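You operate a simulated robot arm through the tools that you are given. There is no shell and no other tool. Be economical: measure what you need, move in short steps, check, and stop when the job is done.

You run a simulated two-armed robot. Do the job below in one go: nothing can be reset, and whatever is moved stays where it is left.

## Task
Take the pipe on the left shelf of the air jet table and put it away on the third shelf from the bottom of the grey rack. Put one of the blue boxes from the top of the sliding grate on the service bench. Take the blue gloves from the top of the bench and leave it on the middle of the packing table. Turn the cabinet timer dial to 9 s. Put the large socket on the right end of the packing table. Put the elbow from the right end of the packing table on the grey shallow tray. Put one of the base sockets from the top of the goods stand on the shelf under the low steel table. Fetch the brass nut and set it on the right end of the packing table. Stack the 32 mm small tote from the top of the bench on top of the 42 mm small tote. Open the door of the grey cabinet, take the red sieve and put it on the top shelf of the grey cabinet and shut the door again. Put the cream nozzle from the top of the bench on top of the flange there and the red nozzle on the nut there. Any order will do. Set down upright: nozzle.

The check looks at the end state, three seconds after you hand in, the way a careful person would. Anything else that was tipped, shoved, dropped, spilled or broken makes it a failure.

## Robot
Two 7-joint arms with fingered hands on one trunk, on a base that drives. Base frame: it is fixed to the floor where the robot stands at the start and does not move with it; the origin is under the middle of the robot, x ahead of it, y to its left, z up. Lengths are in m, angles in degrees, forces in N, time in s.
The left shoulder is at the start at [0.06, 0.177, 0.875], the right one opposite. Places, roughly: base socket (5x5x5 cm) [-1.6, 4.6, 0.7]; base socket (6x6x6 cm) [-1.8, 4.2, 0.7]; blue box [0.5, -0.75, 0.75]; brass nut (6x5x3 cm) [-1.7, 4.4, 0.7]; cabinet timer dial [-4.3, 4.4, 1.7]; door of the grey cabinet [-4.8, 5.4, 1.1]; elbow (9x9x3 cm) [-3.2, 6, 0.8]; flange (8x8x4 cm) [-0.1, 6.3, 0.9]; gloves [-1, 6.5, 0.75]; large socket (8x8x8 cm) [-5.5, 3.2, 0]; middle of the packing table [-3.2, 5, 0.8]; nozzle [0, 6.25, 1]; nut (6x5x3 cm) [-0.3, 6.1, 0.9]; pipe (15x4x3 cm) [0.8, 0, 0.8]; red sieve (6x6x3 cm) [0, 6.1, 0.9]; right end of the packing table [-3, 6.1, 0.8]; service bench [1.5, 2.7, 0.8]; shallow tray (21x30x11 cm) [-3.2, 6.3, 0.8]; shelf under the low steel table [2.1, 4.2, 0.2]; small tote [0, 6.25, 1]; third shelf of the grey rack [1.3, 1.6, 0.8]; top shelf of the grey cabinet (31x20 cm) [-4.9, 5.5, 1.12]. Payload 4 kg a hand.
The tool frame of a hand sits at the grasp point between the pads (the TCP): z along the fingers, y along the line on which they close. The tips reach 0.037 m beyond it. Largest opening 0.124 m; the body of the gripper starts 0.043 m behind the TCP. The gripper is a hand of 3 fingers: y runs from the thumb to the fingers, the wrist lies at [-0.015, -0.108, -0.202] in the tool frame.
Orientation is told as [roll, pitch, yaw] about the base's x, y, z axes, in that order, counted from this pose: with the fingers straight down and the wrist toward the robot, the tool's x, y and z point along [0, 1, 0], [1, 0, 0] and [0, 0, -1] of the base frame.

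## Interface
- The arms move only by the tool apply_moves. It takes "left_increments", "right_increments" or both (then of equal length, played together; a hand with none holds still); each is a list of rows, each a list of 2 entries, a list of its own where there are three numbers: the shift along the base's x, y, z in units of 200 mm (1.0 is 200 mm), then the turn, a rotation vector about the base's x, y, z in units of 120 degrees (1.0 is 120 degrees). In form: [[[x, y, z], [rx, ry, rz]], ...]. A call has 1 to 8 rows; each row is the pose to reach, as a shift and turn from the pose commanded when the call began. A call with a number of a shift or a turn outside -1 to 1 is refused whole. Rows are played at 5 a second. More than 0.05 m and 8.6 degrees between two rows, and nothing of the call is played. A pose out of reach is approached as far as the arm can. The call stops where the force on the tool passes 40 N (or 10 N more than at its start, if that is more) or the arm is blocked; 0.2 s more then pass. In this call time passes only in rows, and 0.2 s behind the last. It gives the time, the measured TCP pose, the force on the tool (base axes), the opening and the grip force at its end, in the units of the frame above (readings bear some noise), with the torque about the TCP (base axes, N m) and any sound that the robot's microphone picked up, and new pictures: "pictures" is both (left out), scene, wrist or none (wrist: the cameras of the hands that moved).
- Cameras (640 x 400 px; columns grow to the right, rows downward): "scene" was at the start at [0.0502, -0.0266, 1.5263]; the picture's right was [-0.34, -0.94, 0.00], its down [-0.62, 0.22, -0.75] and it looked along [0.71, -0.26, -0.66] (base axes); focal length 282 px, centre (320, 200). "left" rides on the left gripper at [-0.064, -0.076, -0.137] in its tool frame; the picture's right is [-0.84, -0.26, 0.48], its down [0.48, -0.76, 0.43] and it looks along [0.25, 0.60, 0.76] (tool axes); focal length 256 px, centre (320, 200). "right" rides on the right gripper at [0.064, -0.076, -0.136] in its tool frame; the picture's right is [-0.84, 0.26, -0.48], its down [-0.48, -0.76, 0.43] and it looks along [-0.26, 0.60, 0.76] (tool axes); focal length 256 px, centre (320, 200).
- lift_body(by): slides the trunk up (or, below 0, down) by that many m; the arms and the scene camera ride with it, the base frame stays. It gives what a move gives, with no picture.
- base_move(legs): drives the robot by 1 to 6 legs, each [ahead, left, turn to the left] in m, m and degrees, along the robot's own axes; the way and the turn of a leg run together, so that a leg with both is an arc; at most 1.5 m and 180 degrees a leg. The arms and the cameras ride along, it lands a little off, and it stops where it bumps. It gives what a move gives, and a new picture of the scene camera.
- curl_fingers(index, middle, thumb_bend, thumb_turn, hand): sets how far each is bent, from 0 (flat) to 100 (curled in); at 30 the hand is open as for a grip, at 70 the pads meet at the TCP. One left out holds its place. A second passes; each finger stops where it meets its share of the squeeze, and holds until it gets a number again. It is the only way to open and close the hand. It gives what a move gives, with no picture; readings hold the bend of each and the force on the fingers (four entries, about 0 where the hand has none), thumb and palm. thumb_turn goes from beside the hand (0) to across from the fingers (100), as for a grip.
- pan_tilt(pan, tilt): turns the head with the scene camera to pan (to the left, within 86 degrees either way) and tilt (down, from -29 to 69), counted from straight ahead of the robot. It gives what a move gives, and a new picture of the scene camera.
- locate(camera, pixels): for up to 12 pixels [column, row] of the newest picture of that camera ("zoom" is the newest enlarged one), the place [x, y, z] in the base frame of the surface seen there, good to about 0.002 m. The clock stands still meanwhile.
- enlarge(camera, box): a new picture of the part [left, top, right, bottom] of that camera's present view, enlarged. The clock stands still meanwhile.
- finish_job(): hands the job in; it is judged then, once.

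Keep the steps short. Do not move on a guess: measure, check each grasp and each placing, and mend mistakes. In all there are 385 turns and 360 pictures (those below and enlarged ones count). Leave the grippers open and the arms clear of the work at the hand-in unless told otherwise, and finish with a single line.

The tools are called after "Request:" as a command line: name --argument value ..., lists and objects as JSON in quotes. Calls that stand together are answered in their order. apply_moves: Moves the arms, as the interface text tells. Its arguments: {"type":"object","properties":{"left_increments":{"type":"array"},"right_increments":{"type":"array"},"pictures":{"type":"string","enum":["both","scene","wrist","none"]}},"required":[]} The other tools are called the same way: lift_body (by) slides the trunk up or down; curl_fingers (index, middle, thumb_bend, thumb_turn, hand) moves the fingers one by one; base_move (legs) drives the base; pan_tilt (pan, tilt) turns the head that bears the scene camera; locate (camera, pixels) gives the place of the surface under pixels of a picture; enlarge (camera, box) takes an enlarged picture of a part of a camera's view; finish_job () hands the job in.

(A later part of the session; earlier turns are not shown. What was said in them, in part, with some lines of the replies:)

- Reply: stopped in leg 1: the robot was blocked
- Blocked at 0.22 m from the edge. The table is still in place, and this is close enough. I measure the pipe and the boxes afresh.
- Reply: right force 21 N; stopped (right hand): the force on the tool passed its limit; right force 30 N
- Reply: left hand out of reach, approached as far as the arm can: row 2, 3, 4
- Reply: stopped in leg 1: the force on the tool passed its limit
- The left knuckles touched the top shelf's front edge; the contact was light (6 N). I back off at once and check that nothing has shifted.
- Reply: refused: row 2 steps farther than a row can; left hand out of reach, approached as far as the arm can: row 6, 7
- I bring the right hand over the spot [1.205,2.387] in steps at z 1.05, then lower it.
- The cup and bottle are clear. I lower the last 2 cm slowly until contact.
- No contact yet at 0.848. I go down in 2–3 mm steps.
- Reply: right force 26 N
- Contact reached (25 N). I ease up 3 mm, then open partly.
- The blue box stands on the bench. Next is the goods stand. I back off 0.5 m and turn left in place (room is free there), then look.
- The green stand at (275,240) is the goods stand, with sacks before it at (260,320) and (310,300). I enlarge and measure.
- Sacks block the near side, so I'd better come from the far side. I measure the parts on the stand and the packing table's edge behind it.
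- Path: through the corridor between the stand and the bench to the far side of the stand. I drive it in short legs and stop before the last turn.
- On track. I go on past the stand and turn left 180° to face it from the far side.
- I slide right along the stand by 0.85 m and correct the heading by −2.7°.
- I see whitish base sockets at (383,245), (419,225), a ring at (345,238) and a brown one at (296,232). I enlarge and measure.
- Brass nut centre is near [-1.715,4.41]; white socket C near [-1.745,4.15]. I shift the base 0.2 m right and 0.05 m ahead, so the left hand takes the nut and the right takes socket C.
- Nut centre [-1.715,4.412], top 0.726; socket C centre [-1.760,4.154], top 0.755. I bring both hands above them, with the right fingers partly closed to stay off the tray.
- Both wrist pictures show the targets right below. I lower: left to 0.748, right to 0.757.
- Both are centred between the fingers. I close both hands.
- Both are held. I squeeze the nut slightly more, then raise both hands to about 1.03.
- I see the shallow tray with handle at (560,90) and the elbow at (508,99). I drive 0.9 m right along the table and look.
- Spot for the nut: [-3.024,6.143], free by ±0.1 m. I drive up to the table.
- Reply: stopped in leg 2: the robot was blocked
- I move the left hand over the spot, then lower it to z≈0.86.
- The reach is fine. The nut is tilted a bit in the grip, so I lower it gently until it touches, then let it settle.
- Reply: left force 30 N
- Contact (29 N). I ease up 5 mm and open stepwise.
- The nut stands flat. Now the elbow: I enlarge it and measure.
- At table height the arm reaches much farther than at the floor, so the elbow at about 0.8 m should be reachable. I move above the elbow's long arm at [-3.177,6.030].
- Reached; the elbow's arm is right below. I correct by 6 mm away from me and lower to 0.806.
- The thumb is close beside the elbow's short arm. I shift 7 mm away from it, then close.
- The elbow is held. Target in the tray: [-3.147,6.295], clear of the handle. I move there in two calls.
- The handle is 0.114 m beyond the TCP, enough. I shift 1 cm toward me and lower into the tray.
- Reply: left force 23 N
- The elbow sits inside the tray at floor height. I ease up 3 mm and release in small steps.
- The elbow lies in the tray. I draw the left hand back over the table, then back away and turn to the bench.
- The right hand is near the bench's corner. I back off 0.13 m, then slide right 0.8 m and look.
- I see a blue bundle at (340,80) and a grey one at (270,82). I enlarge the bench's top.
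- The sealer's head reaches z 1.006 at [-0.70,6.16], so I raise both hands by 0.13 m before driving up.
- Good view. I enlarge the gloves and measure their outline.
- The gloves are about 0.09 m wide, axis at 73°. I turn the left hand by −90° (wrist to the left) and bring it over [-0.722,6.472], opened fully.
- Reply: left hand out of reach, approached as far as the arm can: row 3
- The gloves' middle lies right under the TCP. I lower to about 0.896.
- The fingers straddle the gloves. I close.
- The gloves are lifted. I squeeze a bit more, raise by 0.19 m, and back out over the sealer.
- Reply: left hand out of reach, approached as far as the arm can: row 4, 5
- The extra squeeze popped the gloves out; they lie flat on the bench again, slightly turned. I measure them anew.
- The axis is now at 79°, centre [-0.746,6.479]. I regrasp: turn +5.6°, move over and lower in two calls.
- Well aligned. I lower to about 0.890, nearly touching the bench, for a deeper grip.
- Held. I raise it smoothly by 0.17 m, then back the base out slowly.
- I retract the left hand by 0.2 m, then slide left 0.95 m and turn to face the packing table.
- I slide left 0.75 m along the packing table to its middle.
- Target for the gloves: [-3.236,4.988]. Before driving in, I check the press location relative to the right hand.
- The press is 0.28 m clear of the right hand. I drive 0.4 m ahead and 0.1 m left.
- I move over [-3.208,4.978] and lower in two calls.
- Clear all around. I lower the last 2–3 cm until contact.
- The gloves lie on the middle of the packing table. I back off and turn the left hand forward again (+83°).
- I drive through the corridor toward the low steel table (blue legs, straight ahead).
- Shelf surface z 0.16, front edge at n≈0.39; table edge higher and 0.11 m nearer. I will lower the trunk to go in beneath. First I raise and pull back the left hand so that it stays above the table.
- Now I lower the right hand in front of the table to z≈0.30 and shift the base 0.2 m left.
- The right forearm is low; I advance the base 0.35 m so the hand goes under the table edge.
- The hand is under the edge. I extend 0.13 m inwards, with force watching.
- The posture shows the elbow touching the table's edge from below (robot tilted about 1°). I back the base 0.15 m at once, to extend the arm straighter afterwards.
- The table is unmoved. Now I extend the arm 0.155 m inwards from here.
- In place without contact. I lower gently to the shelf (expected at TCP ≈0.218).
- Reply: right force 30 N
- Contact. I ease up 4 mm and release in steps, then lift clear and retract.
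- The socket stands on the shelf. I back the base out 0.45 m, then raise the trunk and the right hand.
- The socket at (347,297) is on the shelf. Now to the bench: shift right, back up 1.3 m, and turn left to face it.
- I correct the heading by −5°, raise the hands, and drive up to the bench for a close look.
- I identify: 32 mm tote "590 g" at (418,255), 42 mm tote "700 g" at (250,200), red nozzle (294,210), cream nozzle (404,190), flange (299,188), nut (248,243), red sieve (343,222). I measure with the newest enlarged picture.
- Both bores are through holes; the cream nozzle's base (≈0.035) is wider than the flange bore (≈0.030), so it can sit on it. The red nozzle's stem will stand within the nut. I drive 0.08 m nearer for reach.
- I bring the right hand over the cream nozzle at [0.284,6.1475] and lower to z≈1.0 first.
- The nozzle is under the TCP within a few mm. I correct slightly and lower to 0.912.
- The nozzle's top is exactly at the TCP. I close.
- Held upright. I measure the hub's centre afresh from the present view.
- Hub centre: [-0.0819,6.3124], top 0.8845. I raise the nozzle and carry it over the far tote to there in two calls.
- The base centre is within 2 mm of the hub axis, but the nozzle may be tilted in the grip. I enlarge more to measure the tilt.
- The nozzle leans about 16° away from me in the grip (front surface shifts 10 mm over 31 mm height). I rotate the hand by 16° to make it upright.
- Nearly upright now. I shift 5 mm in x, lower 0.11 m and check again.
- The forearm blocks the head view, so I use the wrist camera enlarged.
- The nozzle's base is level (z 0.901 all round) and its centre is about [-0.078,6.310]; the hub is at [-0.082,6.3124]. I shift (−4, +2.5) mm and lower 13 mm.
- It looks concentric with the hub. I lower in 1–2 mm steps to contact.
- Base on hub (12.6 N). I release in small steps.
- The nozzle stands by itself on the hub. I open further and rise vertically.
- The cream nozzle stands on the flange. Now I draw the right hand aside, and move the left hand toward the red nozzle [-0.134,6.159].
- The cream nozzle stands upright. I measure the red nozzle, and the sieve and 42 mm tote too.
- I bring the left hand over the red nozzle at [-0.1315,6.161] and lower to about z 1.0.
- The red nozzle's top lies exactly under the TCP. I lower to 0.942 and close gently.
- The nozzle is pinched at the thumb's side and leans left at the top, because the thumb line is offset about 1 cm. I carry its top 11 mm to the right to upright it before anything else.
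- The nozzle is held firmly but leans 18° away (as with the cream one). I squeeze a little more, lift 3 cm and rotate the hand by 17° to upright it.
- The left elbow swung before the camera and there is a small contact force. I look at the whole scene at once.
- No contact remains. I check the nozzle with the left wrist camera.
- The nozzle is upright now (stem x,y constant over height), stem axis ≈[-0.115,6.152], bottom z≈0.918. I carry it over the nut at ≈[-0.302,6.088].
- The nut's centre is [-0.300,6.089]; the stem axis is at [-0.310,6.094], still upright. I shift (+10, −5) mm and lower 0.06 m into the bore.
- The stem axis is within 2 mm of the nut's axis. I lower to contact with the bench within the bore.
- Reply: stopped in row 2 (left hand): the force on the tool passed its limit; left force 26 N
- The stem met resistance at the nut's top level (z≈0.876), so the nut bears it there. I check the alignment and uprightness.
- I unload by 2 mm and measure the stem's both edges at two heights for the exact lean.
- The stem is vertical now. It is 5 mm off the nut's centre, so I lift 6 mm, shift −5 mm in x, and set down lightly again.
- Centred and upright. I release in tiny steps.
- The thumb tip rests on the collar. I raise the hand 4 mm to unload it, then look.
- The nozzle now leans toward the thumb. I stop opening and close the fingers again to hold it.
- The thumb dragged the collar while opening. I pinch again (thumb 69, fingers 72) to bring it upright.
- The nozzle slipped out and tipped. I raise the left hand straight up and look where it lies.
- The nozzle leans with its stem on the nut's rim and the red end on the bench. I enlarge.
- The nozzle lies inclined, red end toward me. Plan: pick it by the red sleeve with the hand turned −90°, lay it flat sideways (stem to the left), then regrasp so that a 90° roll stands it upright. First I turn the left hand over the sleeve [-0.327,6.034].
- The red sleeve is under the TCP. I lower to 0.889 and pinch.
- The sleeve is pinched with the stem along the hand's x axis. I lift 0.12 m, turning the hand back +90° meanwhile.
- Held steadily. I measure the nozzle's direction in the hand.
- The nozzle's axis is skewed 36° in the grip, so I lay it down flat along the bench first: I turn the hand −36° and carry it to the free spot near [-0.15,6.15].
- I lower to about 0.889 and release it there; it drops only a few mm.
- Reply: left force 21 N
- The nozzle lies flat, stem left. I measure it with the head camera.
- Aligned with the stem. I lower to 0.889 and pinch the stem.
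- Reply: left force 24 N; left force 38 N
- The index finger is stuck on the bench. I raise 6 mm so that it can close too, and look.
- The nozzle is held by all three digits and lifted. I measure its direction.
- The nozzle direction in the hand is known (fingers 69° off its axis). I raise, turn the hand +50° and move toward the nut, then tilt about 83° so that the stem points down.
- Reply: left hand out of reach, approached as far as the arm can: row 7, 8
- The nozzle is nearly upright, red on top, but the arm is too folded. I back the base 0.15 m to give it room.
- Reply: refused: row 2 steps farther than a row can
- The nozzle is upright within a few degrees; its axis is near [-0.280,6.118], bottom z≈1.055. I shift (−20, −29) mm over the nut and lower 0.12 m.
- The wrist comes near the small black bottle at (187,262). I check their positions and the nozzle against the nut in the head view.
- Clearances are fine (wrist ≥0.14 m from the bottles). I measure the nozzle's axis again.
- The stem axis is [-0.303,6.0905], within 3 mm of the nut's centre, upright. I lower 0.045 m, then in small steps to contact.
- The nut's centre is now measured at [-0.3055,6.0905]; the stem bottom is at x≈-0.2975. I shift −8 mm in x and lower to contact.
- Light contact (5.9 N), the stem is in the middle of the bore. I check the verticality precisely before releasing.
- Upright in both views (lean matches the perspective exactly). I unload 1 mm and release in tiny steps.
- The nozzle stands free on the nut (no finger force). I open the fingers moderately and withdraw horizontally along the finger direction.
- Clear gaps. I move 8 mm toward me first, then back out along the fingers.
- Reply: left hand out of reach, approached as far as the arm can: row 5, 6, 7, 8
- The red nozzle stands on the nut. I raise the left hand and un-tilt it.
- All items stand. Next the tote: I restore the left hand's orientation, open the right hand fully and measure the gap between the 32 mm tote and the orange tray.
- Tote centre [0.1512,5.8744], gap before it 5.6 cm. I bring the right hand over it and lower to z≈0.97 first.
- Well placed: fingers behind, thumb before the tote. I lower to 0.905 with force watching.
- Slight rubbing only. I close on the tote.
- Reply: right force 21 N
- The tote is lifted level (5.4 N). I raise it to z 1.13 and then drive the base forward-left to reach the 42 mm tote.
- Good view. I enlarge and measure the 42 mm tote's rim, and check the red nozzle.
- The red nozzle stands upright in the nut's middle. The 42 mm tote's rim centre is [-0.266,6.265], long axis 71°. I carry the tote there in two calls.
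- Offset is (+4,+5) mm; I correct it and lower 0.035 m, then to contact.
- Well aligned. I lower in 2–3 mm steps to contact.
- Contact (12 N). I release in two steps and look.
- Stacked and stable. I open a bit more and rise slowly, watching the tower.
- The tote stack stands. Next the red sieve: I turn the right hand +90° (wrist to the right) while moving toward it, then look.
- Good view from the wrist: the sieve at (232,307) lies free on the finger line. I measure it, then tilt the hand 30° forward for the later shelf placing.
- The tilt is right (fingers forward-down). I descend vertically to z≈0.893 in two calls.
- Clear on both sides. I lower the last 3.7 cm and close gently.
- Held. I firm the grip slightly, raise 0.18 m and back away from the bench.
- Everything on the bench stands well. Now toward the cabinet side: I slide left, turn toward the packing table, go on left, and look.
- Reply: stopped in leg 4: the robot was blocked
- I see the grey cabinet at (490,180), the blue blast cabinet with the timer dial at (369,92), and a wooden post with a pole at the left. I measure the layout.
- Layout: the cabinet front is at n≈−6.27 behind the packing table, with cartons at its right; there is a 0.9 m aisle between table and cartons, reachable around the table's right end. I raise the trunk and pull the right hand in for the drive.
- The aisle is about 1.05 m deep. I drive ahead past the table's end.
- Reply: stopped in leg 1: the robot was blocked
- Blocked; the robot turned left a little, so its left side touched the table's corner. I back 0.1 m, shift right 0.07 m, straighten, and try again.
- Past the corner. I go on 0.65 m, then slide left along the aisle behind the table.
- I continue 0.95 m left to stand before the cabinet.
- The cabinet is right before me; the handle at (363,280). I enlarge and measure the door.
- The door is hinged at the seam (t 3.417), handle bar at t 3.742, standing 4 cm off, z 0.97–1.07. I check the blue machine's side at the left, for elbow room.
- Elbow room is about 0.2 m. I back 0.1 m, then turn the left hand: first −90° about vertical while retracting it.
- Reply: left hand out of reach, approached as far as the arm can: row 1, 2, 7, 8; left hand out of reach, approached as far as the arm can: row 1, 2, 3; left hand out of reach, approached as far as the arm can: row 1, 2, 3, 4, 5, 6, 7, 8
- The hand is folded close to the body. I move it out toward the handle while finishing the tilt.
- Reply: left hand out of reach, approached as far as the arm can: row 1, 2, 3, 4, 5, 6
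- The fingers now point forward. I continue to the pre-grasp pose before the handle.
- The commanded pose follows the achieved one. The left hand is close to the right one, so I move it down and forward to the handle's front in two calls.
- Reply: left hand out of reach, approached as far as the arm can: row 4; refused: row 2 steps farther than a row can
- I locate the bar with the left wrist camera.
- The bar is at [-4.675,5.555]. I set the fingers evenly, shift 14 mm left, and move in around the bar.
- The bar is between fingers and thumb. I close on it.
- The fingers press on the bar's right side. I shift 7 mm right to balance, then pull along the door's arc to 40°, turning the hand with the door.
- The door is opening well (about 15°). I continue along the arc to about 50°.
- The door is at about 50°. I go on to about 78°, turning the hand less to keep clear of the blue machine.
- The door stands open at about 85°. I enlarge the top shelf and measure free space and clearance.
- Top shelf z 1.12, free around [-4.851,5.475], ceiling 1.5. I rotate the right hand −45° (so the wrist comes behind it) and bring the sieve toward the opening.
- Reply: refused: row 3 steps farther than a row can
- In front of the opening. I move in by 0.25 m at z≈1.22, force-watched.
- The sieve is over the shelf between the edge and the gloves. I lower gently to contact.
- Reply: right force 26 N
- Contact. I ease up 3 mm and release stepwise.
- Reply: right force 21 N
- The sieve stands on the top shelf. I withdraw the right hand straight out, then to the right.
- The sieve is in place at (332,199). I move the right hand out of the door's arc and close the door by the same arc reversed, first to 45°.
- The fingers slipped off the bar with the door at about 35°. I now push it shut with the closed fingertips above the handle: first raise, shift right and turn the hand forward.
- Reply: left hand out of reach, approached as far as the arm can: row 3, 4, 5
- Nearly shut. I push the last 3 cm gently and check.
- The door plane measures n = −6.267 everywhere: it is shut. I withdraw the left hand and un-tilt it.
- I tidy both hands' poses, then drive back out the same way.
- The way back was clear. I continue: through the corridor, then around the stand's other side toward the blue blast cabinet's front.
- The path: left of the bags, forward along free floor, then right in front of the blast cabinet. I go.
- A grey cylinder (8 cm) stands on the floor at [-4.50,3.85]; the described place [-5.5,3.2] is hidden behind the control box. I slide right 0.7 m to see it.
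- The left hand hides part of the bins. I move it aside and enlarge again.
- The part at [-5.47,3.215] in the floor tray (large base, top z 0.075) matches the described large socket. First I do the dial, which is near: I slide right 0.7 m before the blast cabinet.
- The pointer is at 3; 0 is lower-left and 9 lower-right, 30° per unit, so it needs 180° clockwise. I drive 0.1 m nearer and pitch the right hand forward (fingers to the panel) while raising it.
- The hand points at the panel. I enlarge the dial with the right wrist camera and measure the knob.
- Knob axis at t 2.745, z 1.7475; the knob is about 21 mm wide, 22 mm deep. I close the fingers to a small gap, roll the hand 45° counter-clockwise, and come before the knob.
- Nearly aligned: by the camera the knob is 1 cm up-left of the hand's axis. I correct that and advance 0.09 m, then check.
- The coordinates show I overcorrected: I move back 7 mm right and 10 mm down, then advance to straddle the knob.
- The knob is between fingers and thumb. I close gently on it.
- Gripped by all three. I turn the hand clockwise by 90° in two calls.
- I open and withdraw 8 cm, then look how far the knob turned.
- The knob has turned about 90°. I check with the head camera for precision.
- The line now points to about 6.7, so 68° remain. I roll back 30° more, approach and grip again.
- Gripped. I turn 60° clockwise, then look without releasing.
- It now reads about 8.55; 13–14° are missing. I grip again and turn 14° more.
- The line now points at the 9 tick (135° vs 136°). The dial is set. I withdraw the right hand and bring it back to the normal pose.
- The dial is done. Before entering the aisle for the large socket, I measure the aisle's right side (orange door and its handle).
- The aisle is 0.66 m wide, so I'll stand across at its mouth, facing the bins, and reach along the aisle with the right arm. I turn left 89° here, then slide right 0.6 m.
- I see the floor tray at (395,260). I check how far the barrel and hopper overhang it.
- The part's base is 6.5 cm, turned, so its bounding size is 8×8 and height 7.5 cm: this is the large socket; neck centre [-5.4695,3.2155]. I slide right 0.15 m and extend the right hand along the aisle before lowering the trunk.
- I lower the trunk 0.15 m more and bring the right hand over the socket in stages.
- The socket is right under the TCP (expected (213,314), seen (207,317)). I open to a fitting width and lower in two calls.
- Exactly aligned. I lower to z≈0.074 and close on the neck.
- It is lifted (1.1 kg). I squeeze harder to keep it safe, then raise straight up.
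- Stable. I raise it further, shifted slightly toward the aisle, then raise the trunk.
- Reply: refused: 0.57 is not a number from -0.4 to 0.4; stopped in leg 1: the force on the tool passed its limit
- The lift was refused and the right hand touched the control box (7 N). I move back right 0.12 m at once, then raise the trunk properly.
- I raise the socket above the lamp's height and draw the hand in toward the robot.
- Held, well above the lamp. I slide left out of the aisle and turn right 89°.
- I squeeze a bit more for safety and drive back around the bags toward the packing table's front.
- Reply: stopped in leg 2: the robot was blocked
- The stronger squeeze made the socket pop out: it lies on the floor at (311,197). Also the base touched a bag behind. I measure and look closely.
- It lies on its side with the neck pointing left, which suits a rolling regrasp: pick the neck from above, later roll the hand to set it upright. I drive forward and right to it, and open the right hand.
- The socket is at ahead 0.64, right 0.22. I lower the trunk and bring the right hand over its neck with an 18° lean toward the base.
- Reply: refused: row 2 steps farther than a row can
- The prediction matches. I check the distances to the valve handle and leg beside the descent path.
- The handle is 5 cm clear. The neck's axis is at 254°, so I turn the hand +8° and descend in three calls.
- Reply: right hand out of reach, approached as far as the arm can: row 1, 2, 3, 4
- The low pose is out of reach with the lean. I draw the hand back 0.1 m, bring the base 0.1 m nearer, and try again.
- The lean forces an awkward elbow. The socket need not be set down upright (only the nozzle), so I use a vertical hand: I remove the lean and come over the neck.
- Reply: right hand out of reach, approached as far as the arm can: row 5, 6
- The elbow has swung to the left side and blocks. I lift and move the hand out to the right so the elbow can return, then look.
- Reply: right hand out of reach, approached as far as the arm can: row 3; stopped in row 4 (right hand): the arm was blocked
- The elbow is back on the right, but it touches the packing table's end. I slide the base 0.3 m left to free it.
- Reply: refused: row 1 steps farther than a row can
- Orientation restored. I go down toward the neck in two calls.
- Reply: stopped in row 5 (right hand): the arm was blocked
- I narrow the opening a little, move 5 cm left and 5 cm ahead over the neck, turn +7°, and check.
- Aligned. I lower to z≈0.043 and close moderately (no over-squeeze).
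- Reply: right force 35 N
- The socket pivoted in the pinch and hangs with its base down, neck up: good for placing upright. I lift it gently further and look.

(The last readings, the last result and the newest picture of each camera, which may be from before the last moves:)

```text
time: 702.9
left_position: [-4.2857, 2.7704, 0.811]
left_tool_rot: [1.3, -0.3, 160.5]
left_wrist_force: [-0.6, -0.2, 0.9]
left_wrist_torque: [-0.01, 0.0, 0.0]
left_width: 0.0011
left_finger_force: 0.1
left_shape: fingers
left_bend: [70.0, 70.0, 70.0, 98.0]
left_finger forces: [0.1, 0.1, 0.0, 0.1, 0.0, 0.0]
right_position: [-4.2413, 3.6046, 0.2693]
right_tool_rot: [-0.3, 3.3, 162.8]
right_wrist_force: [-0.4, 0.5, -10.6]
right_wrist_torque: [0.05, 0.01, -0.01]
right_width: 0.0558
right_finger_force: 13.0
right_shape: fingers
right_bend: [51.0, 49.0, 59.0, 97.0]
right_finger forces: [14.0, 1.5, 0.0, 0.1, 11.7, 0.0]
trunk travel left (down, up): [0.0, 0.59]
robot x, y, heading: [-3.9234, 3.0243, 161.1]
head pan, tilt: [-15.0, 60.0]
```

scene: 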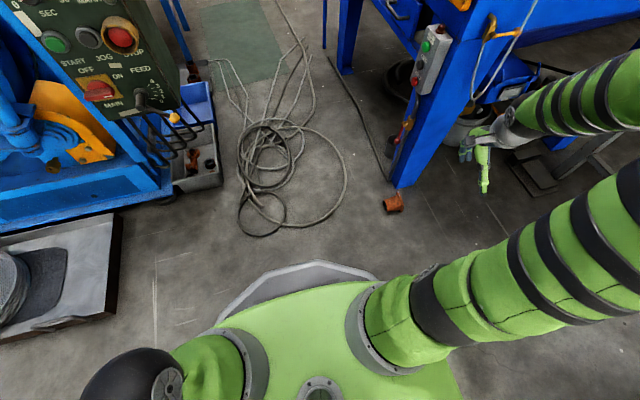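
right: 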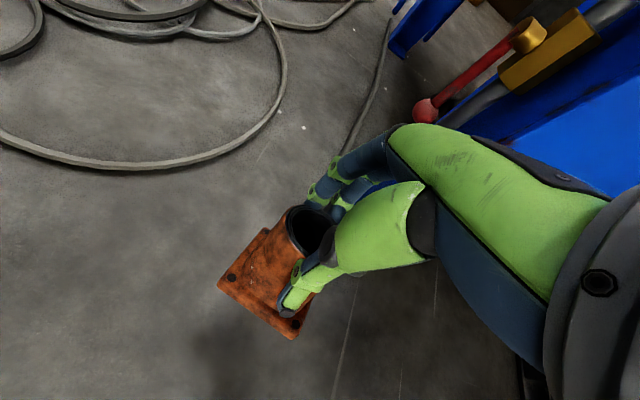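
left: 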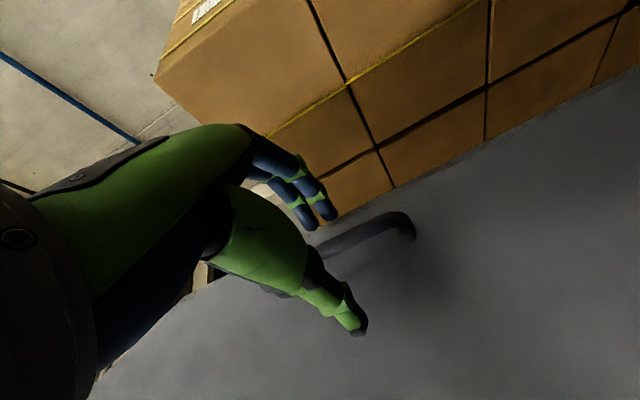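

It hangs nearly upright. I firm the grip moderately, raise the trunk and the arm, and check the hold.

Request:
curl_fingers --hand "right" --index 67 --middle 67 --thumb_bend 67

Request:
lift_body --by 0.4

Request:
apply_moves --right_increments '[[[0.05, -0.05, 0.2], [0, 0, 0]], [[0.1, -0.1, 0.4], [0, 0, 0]], [[0.15, -0.15, 0.6], [0, 0, 0]], [[0.2, -0.2, 0.8], [0, 0, 0]], [[0.25, -0.25, 0.98], [0, 0, 0]]]' --pictures "none"

Request:
lift_body --by 0.15

```text
time: 703.9
left_position: [-4.2837, 2.7708, 0.8117]
left_tool_rot: [1.3, -0.3, 160.5]
left_wrist_force: [0.4, -0.2, -0.1]
left_wrist_torque: [0.02, -0.01, 0.01]
left_width: 0.0011
left_finger_force: 0.1
left_shape: fingers
left_bend: [70.0, 70.0, 70.0, 98.0]
left_finger forces: [0.0, 0.1, 0.1, 0.1, 0.0, 0.0]
right_position: [-4.2401, 3.6051, 0.2691]
right_tool_rot: [-0.3, 3.2, 162.7]
right_wrist_force: [1.7, 0.1, -9.5]
right_wrist_torque: [0.08, -0.03, 0.01]
right_width: 0.0553
right_finger_force: 20.1
right_shape: fingers
right_bend: [51.0, 52.0, 61.0, 96.0]
right_finger forces: [12.3, 9.1, 0.0, 0.1, 19.2, 0.1]
trunk travel left (down, up): [0.0, 0.59]
robot x, y, heading: [-3.9227, 3.0231, 161.2]
head pan, tilt: [-15.0, 60.0]
```

```text
time: 707.7
left_position: [-4.285, 2.7708, 1.2117]
left_tool_rot: [1.4, -0.3, 160.5]
left_wrist_force: [-0.1, -0.7, 0.3]
left_wrist_torque: [0.0, -0.05, -0.02]
left_width: 0.001
left_finger_force: 0.1
left_shape: fingers
left_bend: [70.0, 70.0, 70.0, 98.0]
left_finger forces: [0.0, 0.1, 0.1, 0.0, 0.1, 0.0]
right_position: [-4.2414, 3.6051, 0.6694]
right_tool_rot: [-0.3, 3.3, 162.7]
right_wrist_force: [-0.9, -0.2, -10.2]
right_wrist_torque: [0.07, 0.0, 0.0]
right_width: 0.0554
right_finger_force: 20.1
right_shape: fingers
right_bend: [51.0, 52.0, 61.0, 96.0]
right_finger forces: [12.4, 9.1, 0.1, 0.1, 19.1, 0.0]
trunk travel left (down, up): [-0.4, 0.19]
robot x, y, heading: [-3.9204, 3.0235, 161.2]
head pan, tilt: [-15.0, 60.0]
```

```text
time: 708.9
left_position: [-4.2853, 2.7699, 1.2111]
left_tool_rot: [1.2, -0.4, 160.5]
left_wrist_force: [-0.2, -0.4, -0.2]
left_wrist_torque: [0.0, -0.01, 0.01]
left_width: 0.0011
left_finger_force: 0.1
left_shape: fingers
left_bend: [70.0, 70.0, 70.0, 98.0]
left_finger forces: [0.1, 0.0, 0.0, 0.1, 0.0, 0.0]
right_position: [-4.1926, 3.5587, 0.8679]
right_tool_rot: [-0.2, 3.4, 162.9]
right_wrist_force: [0.0, -0.8, -9.0]
right_wrist_torque: [0.05, -0.06, 0.0]
right_width: 0.0554
right_finger_force: 20.3
right_shape: fingers
right_bend: [51.0, 52.0, 61.0, 96.0]
right_finger forces: [12.3, 9.6, 0.0, 0.1, 19.1, 0.0]
trunk travel left (down, up): [-0.4, 0.19]
robot x, y, heading: [-3.9174, 3.0184, 161.0]
head pan, tilt: [-15.0, 60.0]
```

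```text
time: 710.7
left_position: [-4.2836, 2.7708, 1.3607]
left_tool_rot: [1.3, -0.3, 160.5]
left_wrist_force: [-0.4, 0.2, 0.6]
left_wrist_torque: [0.01, 0.0, -0.02]
left_width: 0.0012
left_finger_force: 0.1
left_shape: fingers
left_bend: [70.0, 70.0, 70.0, 98.0]
left_finger forces: [0.0, 0.0, 0.0, 0.0, 0.1, 0.0]
right_position: [-4.1912, 3.5588, 1.0174]
right_tool_rot: [-0.3, 3.3, 162.6]
right_wrist_force: [-0.9, -0.2, -9.9]
right_wrist_torque: [0.1, -0.02, 0.0]
right_width: 0.0553
right_finger_force: 20.3
right_shape: fingers
right_bend: [51.0, 52.0, 61.0, 96.0]
right_finger forces: [12.3, 9.8, 0.1, 0.0, 19.0, 0.0]
trunk travel left (down, up): [-0.55, 0.04]
robot x, y, heading: [-3.9172, 3.0249, 161.2]
head pan, tilt: [-15.0, 60.0]
```

Stable at 20 N with all three digits. I drive back around the bags with more distance.

Request:
base_move --legs '[[0, 0.6, 0], [-1.1, 0, 0], [-1.1, 0, 0], [-1.05, 0, 0], [0, -1.25, 0], [0, -1.25, 0]]'

```text
time: 741.3
left_position: [-0.5773, 3.3888, 1.3614]
left_tool_rot: [1.3, -0.2, 159.7]
left_wrist_force: [0.2, 0.6, 0.7]
left_wrist_torque: [-0.02, -0.03, 0.03]
left_width: 0.0011
left_finger_force: 0.1
left_shape: fingers
left_bend: [70.0, 70.0, 70.0, 98.0]
left_finger forces: [0.1, 0.1, 0.1, 0.0, 0.1, 0.0]
right_position: [-0.4746, 4.1759, 1.0179]
right_tool_rot: [-0.2, 3.2, 162.0]
right_wrist_force: [-0.4, -0.1, -10.0]
right_wrist_torque: [0.11, -0.04, -0.01]
right_width: 0.0552
right_finger_force: 20.5
right_shape: fingers
right_bend: [51.0, 52.0, 61.0, 96.0]
right_finger forces: [12.2, 9.9, 0.0, 0.1, 18.8, 0.0]
trunk travel left (down, up): [-0.55, 0.04]
robot x, y, heading: [-0.2094, 3.6351, 160.4]
head pan, tilt: [-15.0, 60.0]
```

scene: 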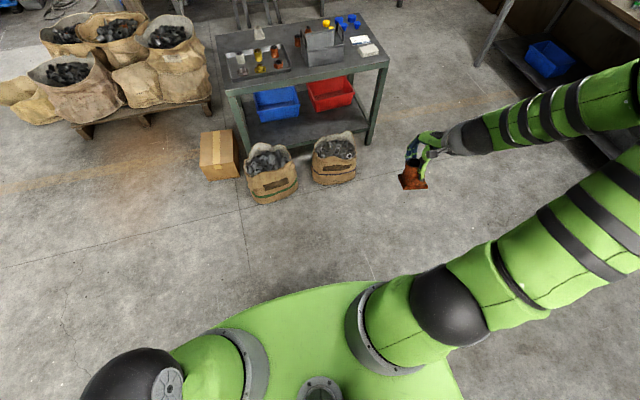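

Held well; bags and stand are in order. I continue through the corridor to the packing table's front.

Request:
base_move --legs '[[0, -1.22, 0.6], [1.15, 0, 0], [1.1, 0, 0]]'

Request:
pan_tilt --pan 0 --tilt 45

```text
time: 757.9
left_position: [-2.2534, 5.3091, 1.3612]
left_tool_rot: [1.4, -0.3, 156.9]
left_wrist_force: [0.0, 0.3, -0.2]
left_wrist_torque: [0.01, -0.03, -0.01]
left_width: 0.001
left_finger_force: 0.1
left_shape: fingers
left_bend: [70.0, 70.0, 70.0, 98.0]
left_finger forces: [0.0, 0.1, 0.1, 0.0, 0.1, 0.0]
right_position: [-2.111, 6.0911, 1.0167]
right_tool_rot: [-0.3, 3.3, 159.3]
right_wrist_force: [-0.4, 0.1, -10.0]
right_wrist_torque: [0.05, -0.04, 0.0]
right_width: 0.0553
right_finger_force: 20.1
right_shape: fingers
right_bend: [51.0, 52.0, 61.0, 96.0]
right_finger forces: [12.3, 10.0, 0.1, 0.0, 18.8, 0.0]
trunk travel left (down, up): [-0.55, 0.04]
robot x, y, heading: [-1.8751, 5.5382, 157.5]
head pan, tilt: [-15.0, 60.0]
```

scene: 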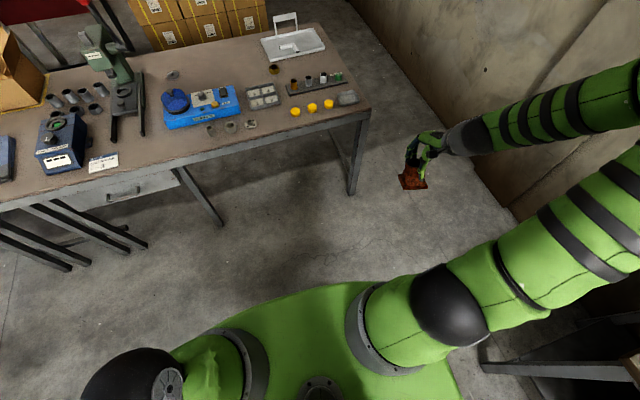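

```text
time: 758.6
left_position: [-2.2522, 5.3123, 1.3621]
left_tool_rot: [1.4, -0.3, 156.9]
left_wrist_force: [-0.8, 0.3, -0.2]
left_wrist_torque: [0.03, -0.02, -0.04]
left_width: 0.001
left_finger_force: 0.0
left_shape: fingers
left_bend: [70.0, 70.0, 70.0, 98.0]
left_finger forces: [0.1, 0.0, 0.0, 0.1, 0.0, 0.0]
right_position: [-2.109, 6.0921, 1.0168]
right_tool_rot: [-0.2, 3.4, 159.2]
right_wrist_force: [0.0, 0.1, -9.3]
right_wrist_torque: [0.09, -0.01, 0.0]
right_width: 0.0553
right_finger_force: 19.9
right_shape: fingers
right_bend: [51.0, 52.0, 61.0, 96.0]
right_finger forces: [12.3, 10.0, 0.1, 0.1, 18.8, 0.0]
trunk travel left (down, up): [-0.55, 0.04]
robot x, y, heading: [-1.8756, 5.5388, 157.3]
head pan, tilt: [0.0, 45.0]
```

scene: 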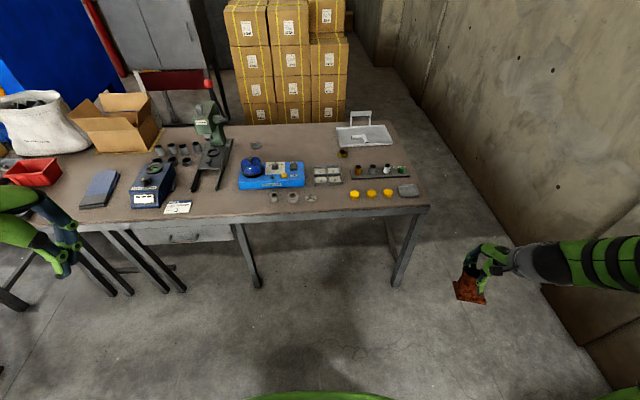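

I drive up to the table (0.62 m ahead, 0.13 m left, heading +3.7°).

Request:
base_move --legs '[[0, 0.13, 3.7], [0.6, 0, 0]]'

```text
time: 762.9
left_position: [-2.8439, 5.3605, 1.3618]
left_tool_rot: [1.3, -0.3, 160.6]
left_wrist_force: [-0.7, 0.3, -0.4]
left_wrist_torque: [-0.02, -0.05, -0.01]
left_width: 0.0009
left_finger_force: 0.1
left_shape: fingers
left_bend: [70.0, 70.0, 70.0, 98.0]
left_finger forces: [0.0, 0.1, 0.1, 0.0, 0.1, 0.0]
right_position: [-2.75, 6.1486, 1.0174]
right_tool_rot: [-0.2, 3.3, 162.7]
right_wrist_force: [-0.3, 0.3, -10.8]
right_wrist_torque: [0.07, -0.03, -0.03]
right_width: 0.0555
right_finger_force: 20.4
right_shape: fingers
right_bend: [51.0, 52.0, 61.0, 96.0]
right_finger forces: [12.2, 10.0, 0.1, 0.0, 18.8, 0.0]
trunk travel left (down, up): [-0.55, 0.04]
robot x, y, heading: [-2.4788, 5.6121, 161.3]
head pan, tilt: [0.0, 45.0]
```

scene: 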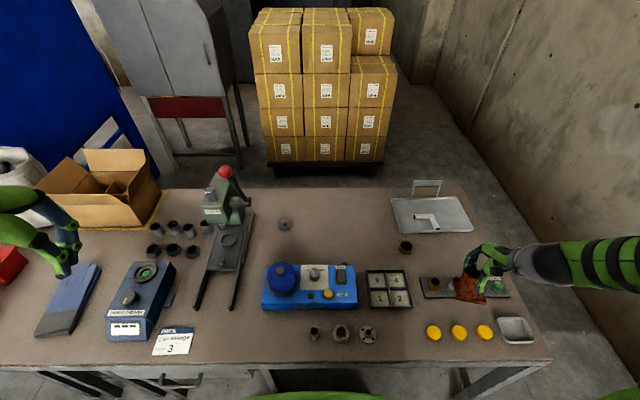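

The free area around (355,230) is ideal. I measure it.

Request:
locate --camera "scene" --pixels '[[350, 230], [365, 225], [335, 240], [375, 245], [406, 243], [390, 268], [393, 225], [355, 262]]'

```text
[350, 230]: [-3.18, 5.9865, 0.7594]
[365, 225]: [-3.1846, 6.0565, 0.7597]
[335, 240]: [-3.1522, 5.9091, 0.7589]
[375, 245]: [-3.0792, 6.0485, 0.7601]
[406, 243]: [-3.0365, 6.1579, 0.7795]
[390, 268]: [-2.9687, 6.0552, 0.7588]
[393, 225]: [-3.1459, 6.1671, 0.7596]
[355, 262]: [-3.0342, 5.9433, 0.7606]
```

I carry the socket over [-3.17,6.03] and lower it to z≈0.86.

Request:
apply_moves --right_increments '[[[-0.2, -0.06, 0.05], [0, 0, 0]], [[-0.4, -0.12, 0.05], [0, 0, 0]], [[-0.6, -0.18, 0.05], [0, 0, 0]], [[-0.8, -0.24, 0.05], [0, 0, 0]], [[-1.0, -0.3, 0.05], [0, 0, 0]]]' --pictures "none"

Request:
apply_moves --right_increments '[[[-0.2, -0.05, 0], [0, 0, 0]], [[-0.4, -0.1, 0], [0, 0, 0]], [[-0.6, -0.15, 0], [0, 0, 0]], [[-0.8, -0.21, 0], [0, 0, 0]], [[-1.0, -0.27, 0], [0, 0, 0]]]' --pictures "none"

Request:
apply_moves --right_increments '[[[-0.1, -0.02, -0.15], [0, 0, 0]], [[-0.1, -0.02, -0.35], [0, 0, 0]], [[-0.1, -0.02, -0.55], [0, 0, 0]], [[-0.1, -0.02, -0.75], [0, 0, 0]]]' --pictures "both"

```text
time: 764.1
left_position: [-2.8443, 5.3605, 1.3609]
left_tool_rot: [1.3, -0.3, 160.4]
left_wrist_force: [-0.2, -0.4, 0.2]
left_wrist_torque: [0.03, -0.03, 0.01]
left_width: 0.0012
left_finger_force: 0.0
left_shape: fingers
left_bend: [70.0, 70.0, 70.0, 98.0]
left_finger forces: [0.0, 0.0, 0.0, 0.0, 0.0, 0.0]
right_position: [-2.9494, 6.0922, 1.0282]
right_tool_rot: [-0.3, 3.4, 162.5]
right_wrist_force: [-0.1, 1.6, -10.2]
right_wrist_torque: [0.1, -0.08, 0.01]
right_width: 0.0564
right_finger_force: 20.9
right_shape: fingers
right_bend: [50.0, 52.0, 61.0, 96.0]
right_finger forces: [13.2, 11.6, 0.1, 0.0, 18.5, 0.0]
trunk travel left (down, up): [-0.55, 0.04]
robot x, y, heading: [-2.4812, 5.611, 161.1]
head pan, tilt: [0.0, 45.0]
```

```text
time: 765.3
left_position: [-2.8442, 5.3589, 1.3613]
left_tool_rot: [1.2, -0.3, 160.5]
left_wrist_force: [-0.7, -0.3, 0.5]
left_wrist_torque: [0.01, -0.01, -0.01]
left_width: 0.0012
left_finger_force: 0.0
left_shape: fingers
left_bend: [70.0, 70.0, 70.0, 98.0]
left_finger forces: [0.1, 0.0, 0.0, 0.0, 0.1, 0.1]
right_position: [-3.0537, 6.0572, 1.0144]
right_tool_rot: [-0.4, 3.3, 162.5]
right_wrist_force: [0.6, -1.1, -9.9]
right_wrist_torque: [0.09, -0.03, 0.01]
right_width: 0.0563
right_finger_force: 23.0
right_shape: fingers
right_bend: [50.0, 52.0, 61.0, 96.0]
right_finger forces: [14.3, 12.1, 0.0, 0.0, 20.5, 0.0]
right hand out of reach, approached as far as the arm can: row 3, 4, 5
trunk travel left (down, up): [-0.55, 0.04]
robot x, y, heading: [-2.4814, 5.6126, 161.2]
head pan, tilt: [0.0, 45.0]
```

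```text
time: 766.3
left_position: [-2.8442, 5.3598, 1.3616]
left_tool_rot: [1.3, -0.3, 160.4]
left_wrist_force: [-0.5, -0.7, 0.2]
left_wrist_torque: [0.04, 0.0, 0.0]
left_width: 0.0013
left_finger_force: 0.1
left_shape: fingers
left_bend: [70.0, 70.0, 70.0, 98.0]
left_finger forces: [0.0, 0.1, 0.0, 0.0, 0.0, 0.0]
right_position: [-3.0664, 6.0589, 0.8616]
right_tool_rot: [-0.2, 3.2, 162.8]
right_wrist_force: [-0.6, 0.8, -10.6]
right_wrist_torque: [0.05, -0.01, 0.0]
right_width: 0.0563
right_finger_force: 23.1
right_shape: fingers
right_bend: [50.0, 52.0, 61.0, 96.0]
right_finger forces: [14.3, 11.8, 0.0, 0.1, 20.0, 0.1]
right hand out of reach, approached as far as the arm can: row 1, 2, 3, 4
trunk travel left (down, up): [-0.55, 0.04]
robot x, y, heading: [-2.4776, 5.6111, 161.5]
head pan, tilt: [0.0, 45.0]
```

scene: 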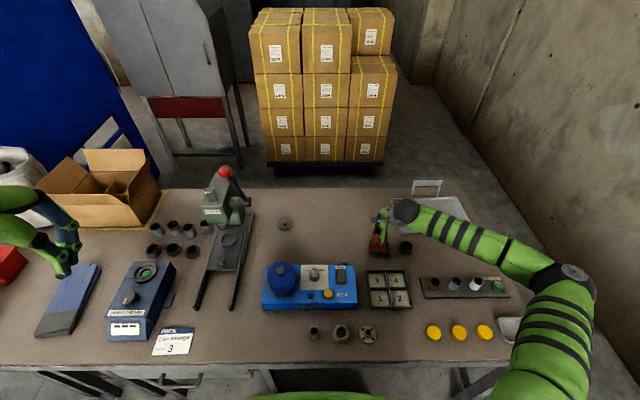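
right: 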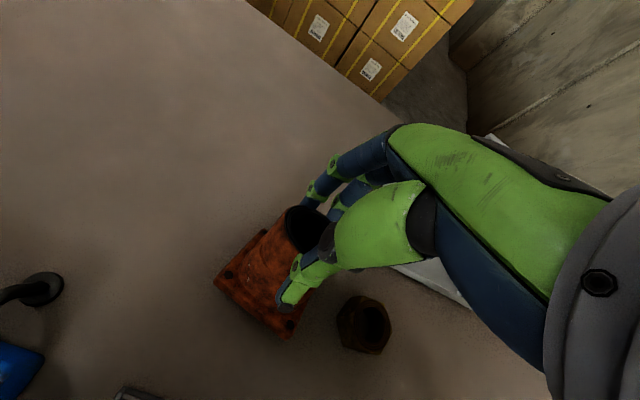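

Reach ends here, which is fine: the spot [-3.078,6.025] is free. I shift 3.5 cm left, away from the nut, and lower step by step.

Request:
apply_moves --right_increments '[[[-0.03, -0.1, 0], [0, 0, 0]], [[-0.06, -0.175, 0], [0, 0, 0]], [[-0.06, -0.175, -0.1], [0, 0, 0]], [[-0.06, -0.175, -0.17], [0, 0, 0]]]' --pictures "wrist"

```text
time: 767.2
left_position: [-2.8421, 5.3595, 1.3625]
left_tool_rot: [1.2, -0.4, 160.5]
left_wrist_force: [-0.7, 0.7, 0.2]
left_wrist_torque: [-0.01, -0.01, -0.03]
left_width: 0.001
left_finger_force: 0.1
left_shape: fingers
left_bend: [70.0, 70.0, 70.0, 98.0]
left_finger forces: [0.0, 0.0, 0.0, 0.1, 0.0, 0.1]
right_position: [-3.0541, 6.0364, 0.8534]
right_tool_rot: [0.1, 2.0, 163.0]
right_wrist_force: [12.7, -0.7, 30.6]
right_wrist_torque: [-0.29, -0.32, 0.11]
right_width: 0.0572
right_finger_force: 29.0
right_shape: fingers
right_bend: [52.0, 53.0, 59.0, 97.0]
right_finger forces: [9.3, 9.0, 0.1, 0.0, 39.6, 0.0]
right hand out of reach, approached as far as the arm can: row 1, 2, 3, 4
trunk travel left (down, up): [-0.55, 0.04]
robot x, y, heading: [-2.4805, 5.6077, 161.1]
head pan, tilt: [0.0, 45.0]
stopped in row 4 (right hand): the force on the tool passed its limit (the readings are from after the stop); the commanded pose is now the measured one
```

right: 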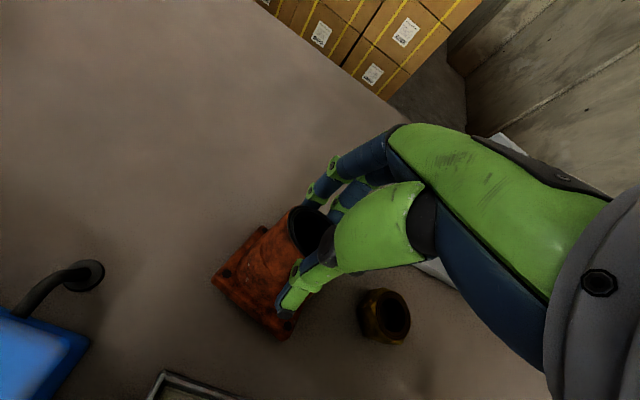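

The base touches the table (30 N). I ease up 4 mm and open slowly so that it settles on its base.

Request:
apply_moves --right_increments '[[[0, 0, 0.02], [0, 0, 0]]]' --pictures "none"

Request:
curl_fingers --hand "right" --index 52 --middle 52 --thumb_bend 57

Request:
enlarge --camera "right" --box '[180, 180, 440, 360]'

```text
time: 767.6
left_position: [-2.8409, 5.3597, 1.362]
left_tool_rot: [1.3, -0.4, 160.4]
left_wrist_force: [-0.7, 0.1, 0.0]
left_wrist_torque: [-0.01, 0.03, -0.01]
left_width: 0.0008
left_finger_force: 0.1
left_shape: fingers
left_bend: [70.0, 70.0, 70.0, 98.0]
left_finger forces: [0.0, 0.1, 0.0, 0.0, 0.0, 0.0]
right_position: [-3.0551, 6.0371, 0.8535]
right_tool_rot: [0.0, 2.3, 162.9]
right_wrist_force: [7.0, -0.6, 17.5]
right_wrist_torque: [-0.13, -0.08, 0.05]
right_width: 0.0573
right_finger_force: 26.8
right_shape: fingers
right_bend: [51.0, 53.0, 59.0, 97.0]
right_finger forces: [11.1, 10.1, 0.1, 0.1, 32.4, 0.1]
trunk travel left (down, up): [-0.55, 0.04]
robot x, y, heading: [-2.4786, 5.6121, 161.0]
head pan, tilt: [0.0, 45.0]
```

```text
time: 768.6
left_position: [-2.8431, 5.3594, 1.3619]
left_tool_rot: [1.3, -0.3, 160.4]
left_wrist_force: [-0.4, 0.3, -0.6]
left_wrist_torque: [0.02, 0.01, -0.02]
left_width: 0.0012
left_finger_force: 0.0
left_shape: fingers
left_bend: [70.0, 70.0, 70.0, 98.0]
left_finger forces: [0.1, 0.1, 0.0, 0.0, 0.0, 0.0]
right_position: [-3.0562, 6.0374, 0.8533]
right_tool_rot: [-0.1, 2.5, 162.9]
right_wrist_force: [1.2, -2.4, -2.0]
right_wrist_torque: [0.0, 0.02, -0.01]
right_width: 0.0591
right_finger_force: 4.5
right_shape: fingers
right_bend: [50.0, 52.0, 55.0, 97.0]
right_finger forces: [3.1, 1.1, 0.1, 0.1, 5.2, 0.1]
trunk travel left (down, up): [-0.55, 0.04]
robot x, y, heading: [-2.4832, 5.6088, 161.3]
head pan, tilt: [0.0, 45.0]
```

```text
2.22 times, centred on (310, 270) of right
```

zoom: 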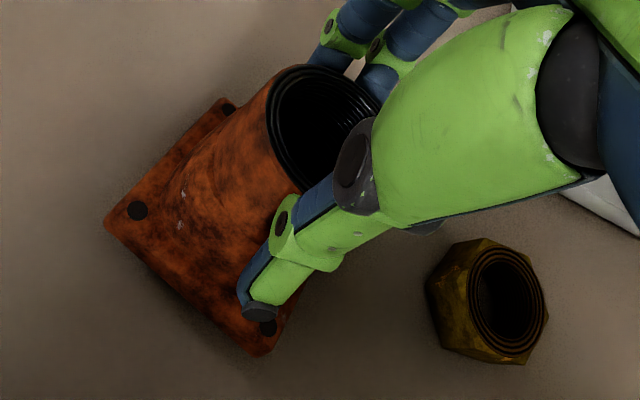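

It rests on its base. I open further and rise.

Request:
curl_fingers --hand "right" --index 38 --middle 38 --thumb_bend 40

Request:
apply_moves --right_increments '[[[0, 0, 0.1], [0, 0, 0]], [[0, 0, 0.3], [0, 0, 0]], [[0, 0, 0.5], [0, 0, 0]], [[0.1, 0.05, 0.7], [0, 0, 0]], [[0.2, 0.1, 0.85], [0, 0, 0]]]' --pictures "both"

```text
time: 769.6
left_position: [-2.8436, 5.3591, 1.3622]
left_tool_rot: [1.3, -0.4, 160.4]
left_wrist_force: [-0.2, -0.6, -0.2]
left_wrist_torque: [0.01, -0.03, 0.02]
left_width: 0.0008
left_finger_force: 0.0
left_shape: fingers
left_bend: [70.0, 70.0, 70.0, 98.0]
left_finger forces: [0.0, 0.0, 0.1, 0.0, 0.0, 0.1]
right_position: [-3.0552, 6.0376, 0.8525]
right_tool_rot: [0.0, 2.6, 162.9]
right_wrist_force: [-0.1, -0.3, -0.2]
right_wrist_torque: [0.01, 0.0, 0.05]
right_width: 0.0962
right_finger_force: 0.1
right_shape: fingers
right_bend: [38.0, 38.0, 40.0, 97.0]
right_finger forces: [0.0, 0.1, 0.0, 0.0, 0.0, 0.0]
trunk travel left (down, up): [-0.55, 0.04]
robot x, y, heading: [-2.4808, 5.609, 161.1]
head pan, tilt: [0.0, 45.0]
```

```text
time: 770.8
left_position: [-2.8424, 5.36, 1.3617]
left_tool_rot: [1.2, -0.4, 160.5]
left_wrist_force: [0.0, 0.1, -0.1]
left_wrist_torque: [0.03, 0.02, 0.02]
left_width: 0.0012
left_finger_force: 0.0
left_shape: fingers
left_bend: [70.0, 70.0, 70.0, 98.0]
left_finger forces: [0.0, 0.0, 0.1, 0.0, 0.1, 0.1]
right_position: [-3.013, 6.0588, 1.0242]
right_tool_rot: [0.0, 2.5, 162.9]
right_wrist_force: [0.5, 0.0, 0.1]
right_wrist_torque: [0.01, 0.0, 0.0]
right_width: 0.096
right_finger_force: 0.1
right_shape: fingers
right_bend: [38.0, 38.0, 40.0, 98.0]
right_finger forces: [0.0, 0.0, 0.1, 0.0, 0.0, 0.1]
trunk travel left (down, up): [-0.55, 0.04]
robot x, y, heading: [-2.4824, 5.6155, 161.3]
head pan, tilt: [0.0, 45.0]
```

scene: 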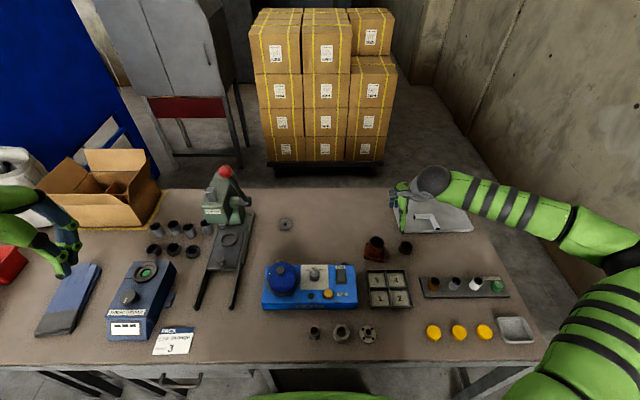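
right: 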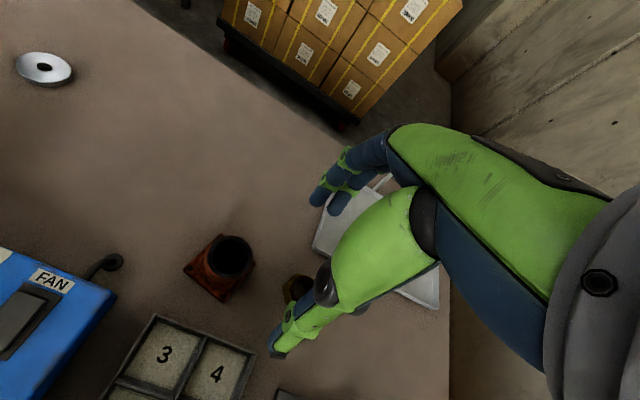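

The large socket stands upright on the right end. I open the left hand, retract the right, and back away from the table.

Request:
curl_fingers --hand "left" --index 30 --middle 30 --thumb_bend 30

Request:
apply_moves --right_increments '[[[0.15, -0.03, 0.15], [0, 0, 0]], [[0.35, -0.06, 0.2], [0, 0, 0]], [[0.55, -0.09, 0.2], [0, 0, 0]], [[0.75, -0.12, 0.2], [0, 0, 0]], [[0.95, -0.15, 0.2], [0, 0, 0]]]' --pictures "none"

Request:
curl_fingers --hand "right" --index 30 --middle 30 --thumb_bend 30

Request:
base_move --legs '[[-0.5, 0.1, 0]]'

Request:
pan_tilt --pan -80 --tilt 20

```text
time: 771.8
left_position: [-2.8436, 5.3601, 1.3626]
left_tool_rot: [1.3, -0.3, 160.3]
left_wrist_force: [-0.5, 0.5, 0.4]
left_wrist_torque: [-0.01, 0.0, 0.02]
left_width: 0.1232
left_finger_force: 0.1
left_shape: fingers
left_bend: [30.0, 30.0, 30.0, 98.0]
left_finger forces: [0.0, 0.0, 0.0, 0.1, 0.0, 0.0]
right_position: [-3.0135, 6.0587, 1.0242]
right_tool_rot: [-0.1, 2.6, 162.9]
right_wrist_force: [-0.5, 0.7, 0.1]
right_wrist_torque: [-0.01, -0.02, -0.01]
right_width: 0.0962
right_finger_force: 0.0
right_shape: fingers
right_bend: [38.0, 38.0, 40.0, 98.0]
right_finger forces: [0.0, 0.0, 0.0, 0.1, 0.1, 0.0]
trunk travel left (down, up): [-0.55, 0.04]
robot x, y, heading: [-2.4819, 5.611, 161.1]
head pan, tilt: [0.0, 45.0]
```

```text
time: 773.0
left_position: [-2.8425, 5.3592, 1.3615]
left_tool_rot: [1.2, -0.4, 160.6]
left_wrist_force: [0.9, 0.0, -1.2]
left_wrist_torque: [0.02, 0.0, -0.01]
left_width: 0.1232
left_finger_force: 0.0
left_shape: fingers
left_bend: [30.0, 30.0, 30.0, 98.0]
left_finger forces: [0.0, 0.0, 0.1, 0.0, 0.1, 0.0]
right_position: [-2.8207, 6.0264, 1.0605]
right_tool_rot: [0.0, 2.5, 162.8]
right_wrist_force: [0.0, -0.3, -0.2]
right_wrist_torque: [0.03, -0.03, -0.02]
right_width: 0.0962
right_finger_force: 0.1
right_shape: fingers
right_bend: [38.0, 38.0, 40.0, 98.0]
right_finger forces: [0.0, 0.0, 0.1, 0.1, 0.1, 0.0]
trunk travel left (down, up): [-0.55, 0.04]
robot x, y, heading: [-2.4783, 5.6123, 161.2]
head pan, tilt: [0.0, 45.0]
```

```text
time: 774.0
left_position: [-2.8435, 5.3606, 1.3613]
left_tool_rot: [1.3, -0.3, 160.5]
left_wrist_force: [0.3, 0.6, 0.5]
left_wrist_torque: [-0.02, 0.0, 0.01]
left_width: 0.123
left_finger_force: 0.0
left_shape: fingers
left_bend: [30.0, 30.0, 30.0, 98.0]
left_finger forces: [0.1, 0.0, 0.1, 0.1, 0.0, 0.0]
right_position: [-2.8215, 6.0294, 1.062]
right_tool_rot: [0.0, 2.6, 162.9]
right_wrist_force: [0.4, 0.1, -0.2]
right_wrist_torque: [-0.01, 0.0, -0.02]
right_width: 0.1234
right_finger_force: 0.1
right_shape: fingers
right_bend: [30.0, 30.0, 30.0, 98.0]
right_finger forces: [0.1, 0.0, 0.0, 0.0, 0.1, 0.1]
trunk travel left (down, up): [-0.55, 0.04]
robot x, y, heading: [-2.4804, 5.6163, 161.0]
head pan, tilt: [0.0, 45.0]
```

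```text
time: 777.0
left_position: [-2.3983, 5.0973, 1.3622]
left_tool_rot: [1.3, -0.4, 160.6]
left_wrist_force: [-0.8, 0.2, -0.1]
left_wrist_torque: [0.01, 0.04, -0.01]
left_width: 0.1232
left_finger_force: 0.1
left_shape: fingers
left_bend: [30.0, 30.0, 30.0, 98.0]
left_finger forces: [0.0, 0.1, 0.0, 0.1, 0.0, 0.0]
right_position: [-2.38, 5.7664, 1.0621]
right_tool_rot: [0.1, 2.5, 163.2]
right_wrist_force: [1.0, -0.3, 0.0]
right_wrist_torque: [0.0, -0.01, -0.05]
right_width: 0.1233
right_finger_force: 0.0
right_shape: fingers
right_bend: [30.0, 30.0, 30.0, 98.0]
right_finger forces: [0.0, 0.0, 0.1, 0.1, 0.0, 0.0]
trunk travel left (down, up): [-0.55, 0.04]
robot x, y, heading: [-2.0382, 5.3518, 161.6]
head pan, tilt: [0.0, 45.0]
```

scene: 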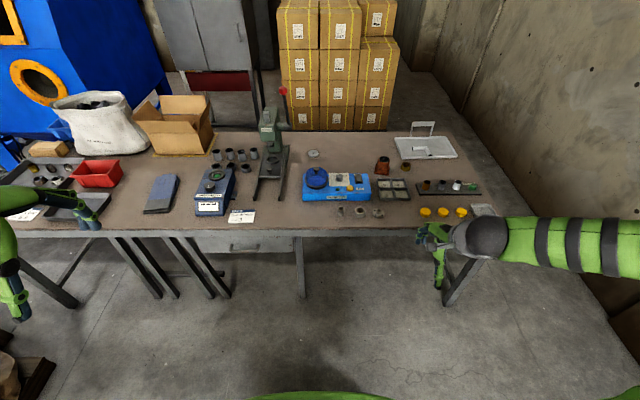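

```text
time: 778.5
left_position: [-2.3987, 5.0981, 1.3606]
left_tool_rot: [1.3, -0.3, 160.6]
left_wrist_force: [0.0, -0.7, -0.9]
left_wrist_torque: [-0.01, -0.02, -0.02]
left_width: 0.1234
left_finger_force: 0.0
left_shape: fingers
left_bend: [30.0, 30.0, 30.0, 98.0]
left_finger forces: [0.1, 0.0, 0.0, 0.1, 0.0, 0.0]
right_position: [-2.3818, 5.7676, 1.0614]
right_tool_rot: [0.0, 2.5, 163.2]
right_wrist_force: [0.9, 0.4, 0.4]
right_wrist_torque: [-0.01, -0.01, 0.01]
right_width: 0.1231
right_finger_force: 0.1
right_shape: fingers
right_bend: [30.0, 30.0, 30.0, 98.0]
right_finger forces: [0.0, 0.0, 0.0, 0.0, 0.1, 0.1]
trunk travel left (down, up): [-0.55, 0.04]
robot x, y, heading: [-2.0364, 5.3516, 161.5]
head pan, tilt: [-80.0, 20.0]
```

scene: 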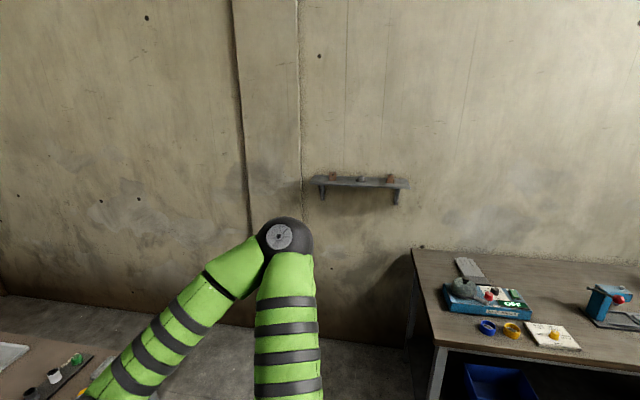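

The packing table is in order. I turn right 45° to check the nozzles and totes on the bench a last time.

Request:
base_move --legs '[[0, 0.1, -45]]'

Request:
enlarge --camera "scene" --box '[300, 150, 640, 380]'

```text
time: 780.9
left_position: [-2.5361, 5.3466, 1.3609]
left_tool_rot: [1.3, -0.4, 116.6]
left_wrist_force: [0.2, 0.7, -0.9]
left_wrist_torque: [0.01, -0.03, 0.0]
left_width: 0.1231
left_finger_force: 0.1
left_shape: fingers
left_bend: [30.0, 30.0, 30.0, 98.0]
left_finger forces: [0.0, 0.0, 0.1, 0.0, 0.0, 0.1]
right_position: [-2.0577, 5.8157, 1.0613]
right_tool_rot: [0.0, 2.5, 119.1]
right_wrist_force: [-0.8, 0.0, -0.6]
right_wrist_torque: [0.01, 0.0, 0.0]
right_width: 0.1233
right_finger_force: 0.0
right_shape: fingers
right_bend: [30.0, 30.0, 30.0, 98.0]
right_finger forces: [0.1, 0.0, 0.0, 0.0, 0.0, 0.1]
trunk travel left (down, up): [-0.55, 0.04]
robot x, y, heading: [-2.1023, 5.2763, 117.2]
head pan, tilt: [-80.0, 20.0]
```

scene: 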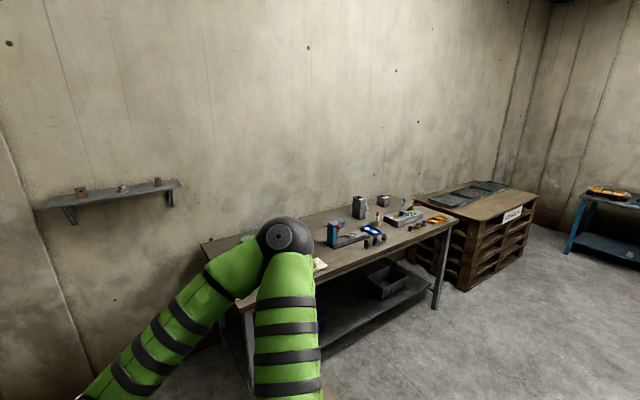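

```text
1.74 times, centred on (470, 265) of scene
```

zoom: 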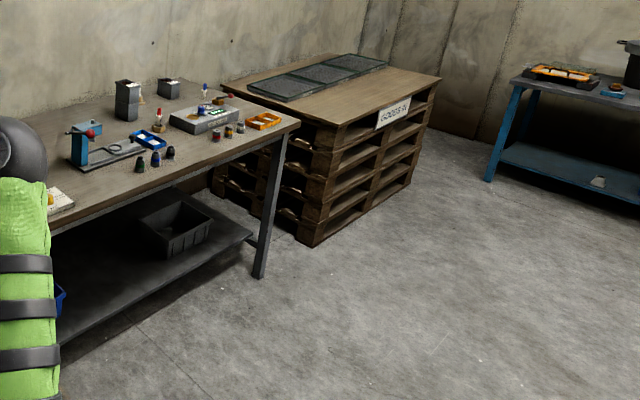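

The tote stack, both nozzles and the base socket on the shelf all stand as placed. I hand in.

Request:
finish_job

```text
The job is handed in.
```

All twelve items are done and handed in; on the way the gloves, the red nozzle and the large socket each slipped from the grip once, and all three were recovered and placed where asked.
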